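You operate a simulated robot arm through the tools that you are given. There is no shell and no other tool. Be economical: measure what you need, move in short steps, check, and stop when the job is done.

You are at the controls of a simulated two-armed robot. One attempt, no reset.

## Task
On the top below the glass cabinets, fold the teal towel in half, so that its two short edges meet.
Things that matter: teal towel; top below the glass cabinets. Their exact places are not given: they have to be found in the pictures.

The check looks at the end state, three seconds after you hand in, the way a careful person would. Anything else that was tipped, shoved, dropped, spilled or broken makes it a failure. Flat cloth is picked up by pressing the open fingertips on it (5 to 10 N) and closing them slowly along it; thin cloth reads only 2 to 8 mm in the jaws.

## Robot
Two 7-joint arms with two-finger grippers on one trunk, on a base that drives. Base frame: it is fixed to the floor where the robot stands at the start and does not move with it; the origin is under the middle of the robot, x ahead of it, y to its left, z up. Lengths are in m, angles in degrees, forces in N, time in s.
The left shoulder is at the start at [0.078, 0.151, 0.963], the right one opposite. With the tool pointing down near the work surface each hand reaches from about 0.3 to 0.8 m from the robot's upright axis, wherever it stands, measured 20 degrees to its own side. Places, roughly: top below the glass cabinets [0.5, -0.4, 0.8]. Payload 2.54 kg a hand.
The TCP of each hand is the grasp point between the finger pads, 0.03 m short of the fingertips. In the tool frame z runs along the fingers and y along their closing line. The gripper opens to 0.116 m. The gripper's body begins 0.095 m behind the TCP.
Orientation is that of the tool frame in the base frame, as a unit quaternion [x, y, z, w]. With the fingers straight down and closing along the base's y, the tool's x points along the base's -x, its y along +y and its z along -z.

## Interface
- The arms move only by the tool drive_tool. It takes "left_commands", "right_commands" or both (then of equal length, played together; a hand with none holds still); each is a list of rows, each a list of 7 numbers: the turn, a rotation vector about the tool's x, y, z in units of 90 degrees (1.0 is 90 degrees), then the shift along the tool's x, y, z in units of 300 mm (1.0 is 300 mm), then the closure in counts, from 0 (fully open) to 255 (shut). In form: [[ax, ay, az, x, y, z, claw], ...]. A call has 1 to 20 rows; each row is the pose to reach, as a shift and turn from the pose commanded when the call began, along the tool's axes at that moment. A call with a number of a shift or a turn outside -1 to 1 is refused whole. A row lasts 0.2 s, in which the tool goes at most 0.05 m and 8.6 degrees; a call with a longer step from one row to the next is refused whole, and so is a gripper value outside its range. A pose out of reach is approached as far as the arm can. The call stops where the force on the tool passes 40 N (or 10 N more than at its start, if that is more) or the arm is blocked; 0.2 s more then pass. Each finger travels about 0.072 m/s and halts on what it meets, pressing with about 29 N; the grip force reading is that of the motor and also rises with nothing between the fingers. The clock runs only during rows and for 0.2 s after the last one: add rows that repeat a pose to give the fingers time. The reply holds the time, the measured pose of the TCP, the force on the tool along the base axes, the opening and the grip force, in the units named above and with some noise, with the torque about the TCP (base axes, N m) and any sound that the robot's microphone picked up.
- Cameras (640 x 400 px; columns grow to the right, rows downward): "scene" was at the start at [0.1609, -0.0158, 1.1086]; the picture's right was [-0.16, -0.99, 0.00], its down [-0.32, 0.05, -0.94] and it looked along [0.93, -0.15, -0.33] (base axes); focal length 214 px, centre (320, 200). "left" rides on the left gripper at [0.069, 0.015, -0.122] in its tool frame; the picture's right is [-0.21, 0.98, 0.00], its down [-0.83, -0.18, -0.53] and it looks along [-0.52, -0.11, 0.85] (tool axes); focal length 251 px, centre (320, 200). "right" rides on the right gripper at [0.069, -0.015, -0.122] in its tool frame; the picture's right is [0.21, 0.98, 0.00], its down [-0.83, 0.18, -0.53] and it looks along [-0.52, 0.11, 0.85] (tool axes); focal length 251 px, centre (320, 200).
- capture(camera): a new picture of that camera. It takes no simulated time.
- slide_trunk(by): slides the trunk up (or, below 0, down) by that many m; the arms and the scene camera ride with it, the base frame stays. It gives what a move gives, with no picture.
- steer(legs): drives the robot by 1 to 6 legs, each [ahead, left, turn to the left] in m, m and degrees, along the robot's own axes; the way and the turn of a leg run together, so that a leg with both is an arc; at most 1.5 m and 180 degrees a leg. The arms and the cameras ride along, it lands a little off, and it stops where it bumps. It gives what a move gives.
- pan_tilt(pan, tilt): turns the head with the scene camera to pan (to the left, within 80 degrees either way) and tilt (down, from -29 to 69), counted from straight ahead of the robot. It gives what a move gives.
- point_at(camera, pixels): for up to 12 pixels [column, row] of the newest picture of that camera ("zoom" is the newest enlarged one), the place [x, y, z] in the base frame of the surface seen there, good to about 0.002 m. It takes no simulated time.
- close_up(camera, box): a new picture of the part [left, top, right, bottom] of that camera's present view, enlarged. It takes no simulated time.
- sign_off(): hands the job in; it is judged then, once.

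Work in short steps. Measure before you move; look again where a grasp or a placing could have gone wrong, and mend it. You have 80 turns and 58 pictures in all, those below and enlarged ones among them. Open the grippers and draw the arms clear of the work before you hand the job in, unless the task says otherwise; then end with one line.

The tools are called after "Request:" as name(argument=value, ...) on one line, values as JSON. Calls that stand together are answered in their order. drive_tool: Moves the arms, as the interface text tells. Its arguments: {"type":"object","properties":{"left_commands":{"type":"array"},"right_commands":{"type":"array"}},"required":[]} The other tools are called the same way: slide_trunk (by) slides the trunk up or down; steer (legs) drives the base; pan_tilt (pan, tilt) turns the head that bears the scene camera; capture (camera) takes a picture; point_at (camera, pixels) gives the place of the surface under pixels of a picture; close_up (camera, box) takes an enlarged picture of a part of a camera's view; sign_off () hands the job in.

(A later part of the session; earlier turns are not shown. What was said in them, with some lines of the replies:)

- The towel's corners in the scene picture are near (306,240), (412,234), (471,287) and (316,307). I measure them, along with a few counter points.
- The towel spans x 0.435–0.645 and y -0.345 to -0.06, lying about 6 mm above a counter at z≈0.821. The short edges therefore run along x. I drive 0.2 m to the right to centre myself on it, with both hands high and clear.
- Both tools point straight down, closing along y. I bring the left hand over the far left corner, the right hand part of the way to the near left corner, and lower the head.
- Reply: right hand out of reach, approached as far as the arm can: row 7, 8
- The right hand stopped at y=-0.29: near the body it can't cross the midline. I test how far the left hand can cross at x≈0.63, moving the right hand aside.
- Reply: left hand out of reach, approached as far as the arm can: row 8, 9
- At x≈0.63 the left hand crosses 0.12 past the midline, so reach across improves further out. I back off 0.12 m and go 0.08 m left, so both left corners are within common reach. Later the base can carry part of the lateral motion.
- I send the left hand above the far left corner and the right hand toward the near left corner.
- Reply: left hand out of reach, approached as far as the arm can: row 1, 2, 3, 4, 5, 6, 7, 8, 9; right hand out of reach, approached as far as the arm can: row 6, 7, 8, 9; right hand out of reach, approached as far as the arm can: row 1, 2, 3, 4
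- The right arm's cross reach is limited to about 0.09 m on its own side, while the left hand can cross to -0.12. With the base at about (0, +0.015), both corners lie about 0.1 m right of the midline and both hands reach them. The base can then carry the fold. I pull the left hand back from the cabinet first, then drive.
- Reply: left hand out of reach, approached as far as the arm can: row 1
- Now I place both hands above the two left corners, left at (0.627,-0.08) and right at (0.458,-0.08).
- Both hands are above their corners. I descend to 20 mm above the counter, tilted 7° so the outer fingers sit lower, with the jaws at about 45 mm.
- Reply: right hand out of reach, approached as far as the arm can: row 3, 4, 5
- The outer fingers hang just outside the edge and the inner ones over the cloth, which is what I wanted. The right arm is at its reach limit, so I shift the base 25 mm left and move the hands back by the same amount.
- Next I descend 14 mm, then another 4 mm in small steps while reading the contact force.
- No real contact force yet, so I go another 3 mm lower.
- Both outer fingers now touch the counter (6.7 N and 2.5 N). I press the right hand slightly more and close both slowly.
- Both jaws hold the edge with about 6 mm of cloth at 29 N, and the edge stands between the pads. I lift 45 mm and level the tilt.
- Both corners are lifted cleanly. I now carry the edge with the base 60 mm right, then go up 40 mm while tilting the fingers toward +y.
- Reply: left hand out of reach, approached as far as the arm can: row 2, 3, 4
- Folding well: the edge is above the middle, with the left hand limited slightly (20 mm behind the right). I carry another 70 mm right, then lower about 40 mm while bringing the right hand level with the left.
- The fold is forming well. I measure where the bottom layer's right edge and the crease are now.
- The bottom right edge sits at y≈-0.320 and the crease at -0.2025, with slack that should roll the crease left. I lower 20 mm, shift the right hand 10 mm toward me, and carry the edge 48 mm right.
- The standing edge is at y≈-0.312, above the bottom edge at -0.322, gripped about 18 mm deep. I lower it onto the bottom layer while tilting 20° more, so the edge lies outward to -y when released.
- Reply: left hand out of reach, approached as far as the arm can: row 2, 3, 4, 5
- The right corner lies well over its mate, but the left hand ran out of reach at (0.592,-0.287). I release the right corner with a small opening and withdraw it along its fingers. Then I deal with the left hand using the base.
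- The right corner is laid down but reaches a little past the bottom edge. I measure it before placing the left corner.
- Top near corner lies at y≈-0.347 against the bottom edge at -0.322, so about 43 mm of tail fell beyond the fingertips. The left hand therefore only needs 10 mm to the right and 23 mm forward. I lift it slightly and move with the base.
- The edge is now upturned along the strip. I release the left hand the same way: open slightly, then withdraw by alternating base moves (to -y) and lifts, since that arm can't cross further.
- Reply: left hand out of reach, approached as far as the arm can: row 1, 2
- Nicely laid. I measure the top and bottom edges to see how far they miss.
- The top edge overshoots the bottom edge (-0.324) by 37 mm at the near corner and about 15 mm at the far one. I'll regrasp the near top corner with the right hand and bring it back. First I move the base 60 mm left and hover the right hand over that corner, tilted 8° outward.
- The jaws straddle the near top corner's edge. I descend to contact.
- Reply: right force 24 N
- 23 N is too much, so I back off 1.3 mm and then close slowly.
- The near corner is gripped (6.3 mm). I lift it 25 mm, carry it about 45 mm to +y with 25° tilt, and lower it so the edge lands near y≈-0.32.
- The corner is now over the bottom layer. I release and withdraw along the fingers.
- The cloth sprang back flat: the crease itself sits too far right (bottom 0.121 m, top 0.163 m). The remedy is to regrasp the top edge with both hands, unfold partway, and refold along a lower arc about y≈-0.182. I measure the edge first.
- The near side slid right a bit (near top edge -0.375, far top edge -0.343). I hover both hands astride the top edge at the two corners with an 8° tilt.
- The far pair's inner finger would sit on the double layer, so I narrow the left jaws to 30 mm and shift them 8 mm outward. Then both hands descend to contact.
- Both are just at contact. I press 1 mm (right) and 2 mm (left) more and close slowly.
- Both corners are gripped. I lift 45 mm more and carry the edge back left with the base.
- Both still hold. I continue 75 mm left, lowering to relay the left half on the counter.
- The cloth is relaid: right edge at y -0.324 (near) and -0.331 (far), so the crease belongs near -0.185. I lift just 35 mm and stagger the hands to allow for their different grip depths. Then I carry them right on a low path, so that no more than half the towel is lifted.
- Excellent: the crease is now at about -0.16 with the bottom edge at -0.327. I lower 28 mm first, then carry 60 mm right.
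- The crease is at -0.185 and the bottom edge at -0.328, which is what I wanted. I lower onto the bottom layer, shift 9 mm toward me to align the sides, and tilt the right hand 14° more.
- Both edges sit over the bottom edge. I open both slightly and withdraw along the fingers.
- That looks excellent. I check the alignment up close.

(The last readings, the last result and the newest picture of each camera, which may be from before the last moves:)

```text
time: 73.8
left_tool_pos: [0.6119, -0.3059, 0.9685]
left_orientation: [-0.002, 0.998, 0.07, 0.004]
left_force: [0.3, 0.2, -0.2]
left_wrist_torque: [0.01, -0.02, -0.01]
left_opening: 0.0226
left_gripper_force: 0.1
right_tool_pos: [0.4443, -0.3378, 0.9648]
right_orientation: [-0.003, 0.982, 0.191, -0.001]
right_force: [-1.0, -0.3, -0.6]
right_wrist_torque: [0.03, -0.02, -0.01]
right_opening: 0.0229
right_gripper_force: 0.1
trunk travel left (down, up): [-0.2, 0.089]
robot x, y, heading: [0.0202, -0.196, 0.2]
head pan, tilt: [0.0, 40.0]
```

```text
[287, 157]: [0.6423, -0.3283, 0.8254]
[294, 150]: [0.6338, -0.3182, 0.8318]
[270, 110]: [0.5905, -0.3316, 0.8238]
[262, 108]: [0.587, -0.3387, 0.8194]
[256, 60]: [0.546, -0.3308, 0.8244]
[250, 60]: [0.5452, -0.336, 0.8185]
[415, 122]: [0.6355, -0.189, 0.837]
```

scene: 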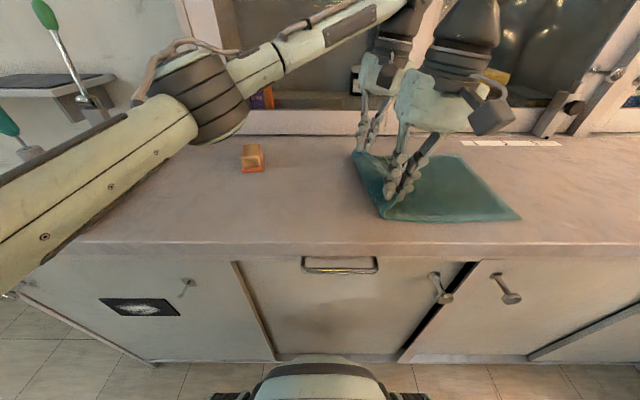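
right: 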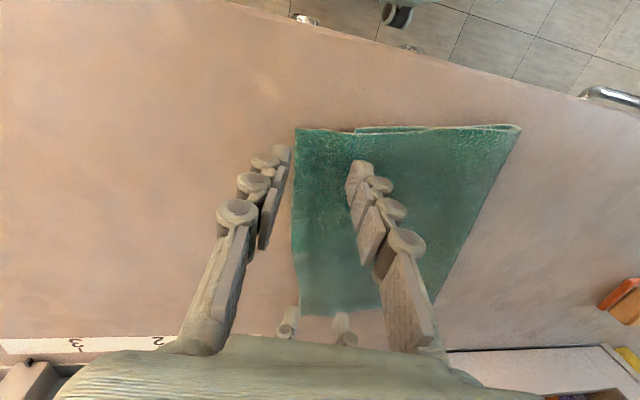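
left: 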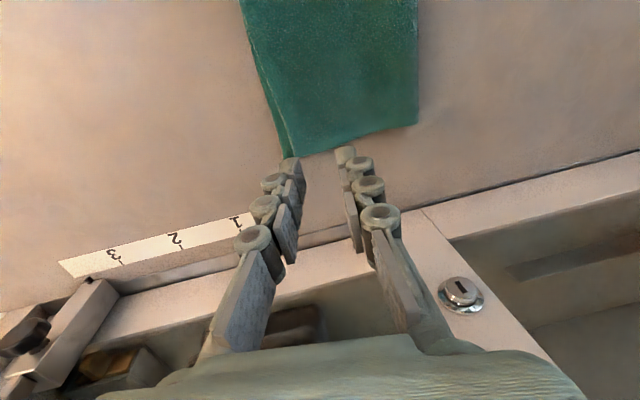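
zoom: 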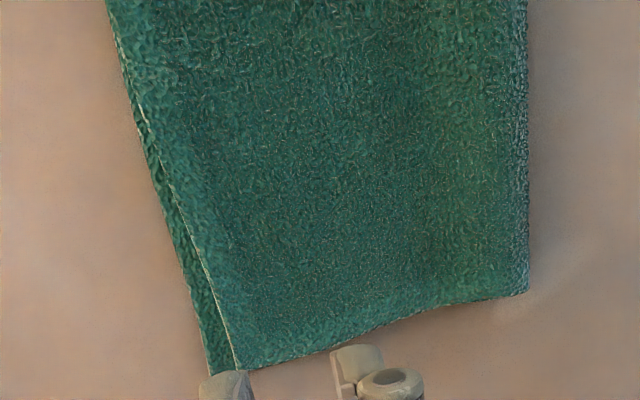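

Near corners coincide and the far corners are within about 1 cm, so the short edges meet. I raise and fully open both hands and back the robot away.

Request:
drive_tool(left_commands=[[0, 0, 0, 0, 0, -0.08, 100], [0, 0, 0, 0, 0, -0.15, 0], [0, 0, 0, 0, 0, -0.15, 0], [0, 0, 0, 0, 0, -0.15, 0], [0, 0, 0, 0, 0, -0.15, 0]], right_commands=[[0, 0, 0, 0, 0, -0.08, 100], [0, 0, 0, 0, 0, -0.15, 0], [0, 0, 0, 0, 0, -0.15, 0], [0, 0, 0, 0, 0, -0.15, 0], [0, 0, 0, 0, 0, -0.15, 0]])

Request:
steer(legs=[[-0.25, 0, 0]])

Request:
capture(camera="scene")

```text
time: 75.0
left_tool_pos: [0.6095, -0.3122, 1.0125]
left_orientation: [-0.002, 0.998, 0.069, 0.005]
left_force: [0.0, -0.6, 0.0]
left_wrist_torque: [0.0, -0.01, -0.03]
left_opening: 0.1161
left_gripper_force: 0.1
right_tool_pos: [0.4455, -0.3545, 1.0055]
right_orientation: [-0.003, 0.982, 0.191, -0.002]
right_force: [0.1, 0.3, 0.0]
right_wrist_torque: [-0.02, 0.01, 0.02]
right_opening: 0.1159
right_gripper_force: 0.1
trunk travel left (down, up): [-0.2, 0.089]
robot x, y, heading: [0.0204, -0.1944, 0.3]
head pan, tilt: [0.0, 40.0]
```

```text
time: 76.8
left_tool_pos: [0.3531, -0.3146, 1.0139]
left_orientation: [-0.001, 0.998, 0.069, 0.005]
left_force: [0.3, 0.3, -0.5]
left_wrist_torque: [-0.03, -0.03, -0.01]
left_opening: 0.1162
left_gripper_force: 0.0
right_tool_pos: [0.188, -0.3574, 1.0073]
right_orientation: [-0.002, 0.982, 0.191, 0.0]
right_force: [1.1, -0.6, 0.2]
right_wrist_torque: [-0.02, -0.04, -0.02]
right_opening: 0.1163
right_gripper_force: 0.2
trunk travel left (down, up): [-0.2, 0.089]
robot x, y, heading: [-0.2389, -0.2025, 0.2]
head pan, tilt: [0.0, 40.0]
```

```text
14 pictures are left
```

scene: 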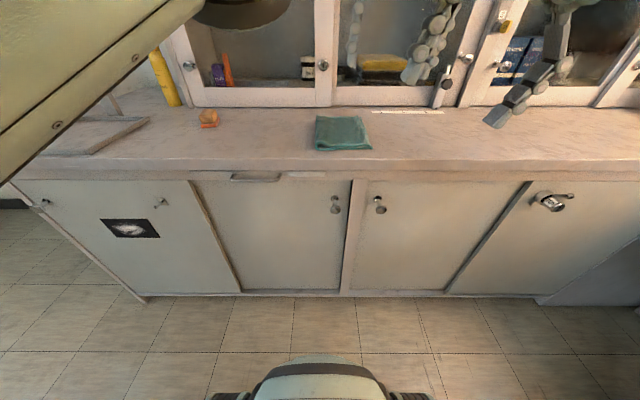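

The towel lies folded, everything else is in place and the arms are clear, so I hand in.

Request:
sign_off()

```text
The job is handed in.
```

The teal towel lies folded in half below the glass cabinets: its short edges meet at the near corner and are about 1 cm apart at the far one, and I saw nothing else disturbed.
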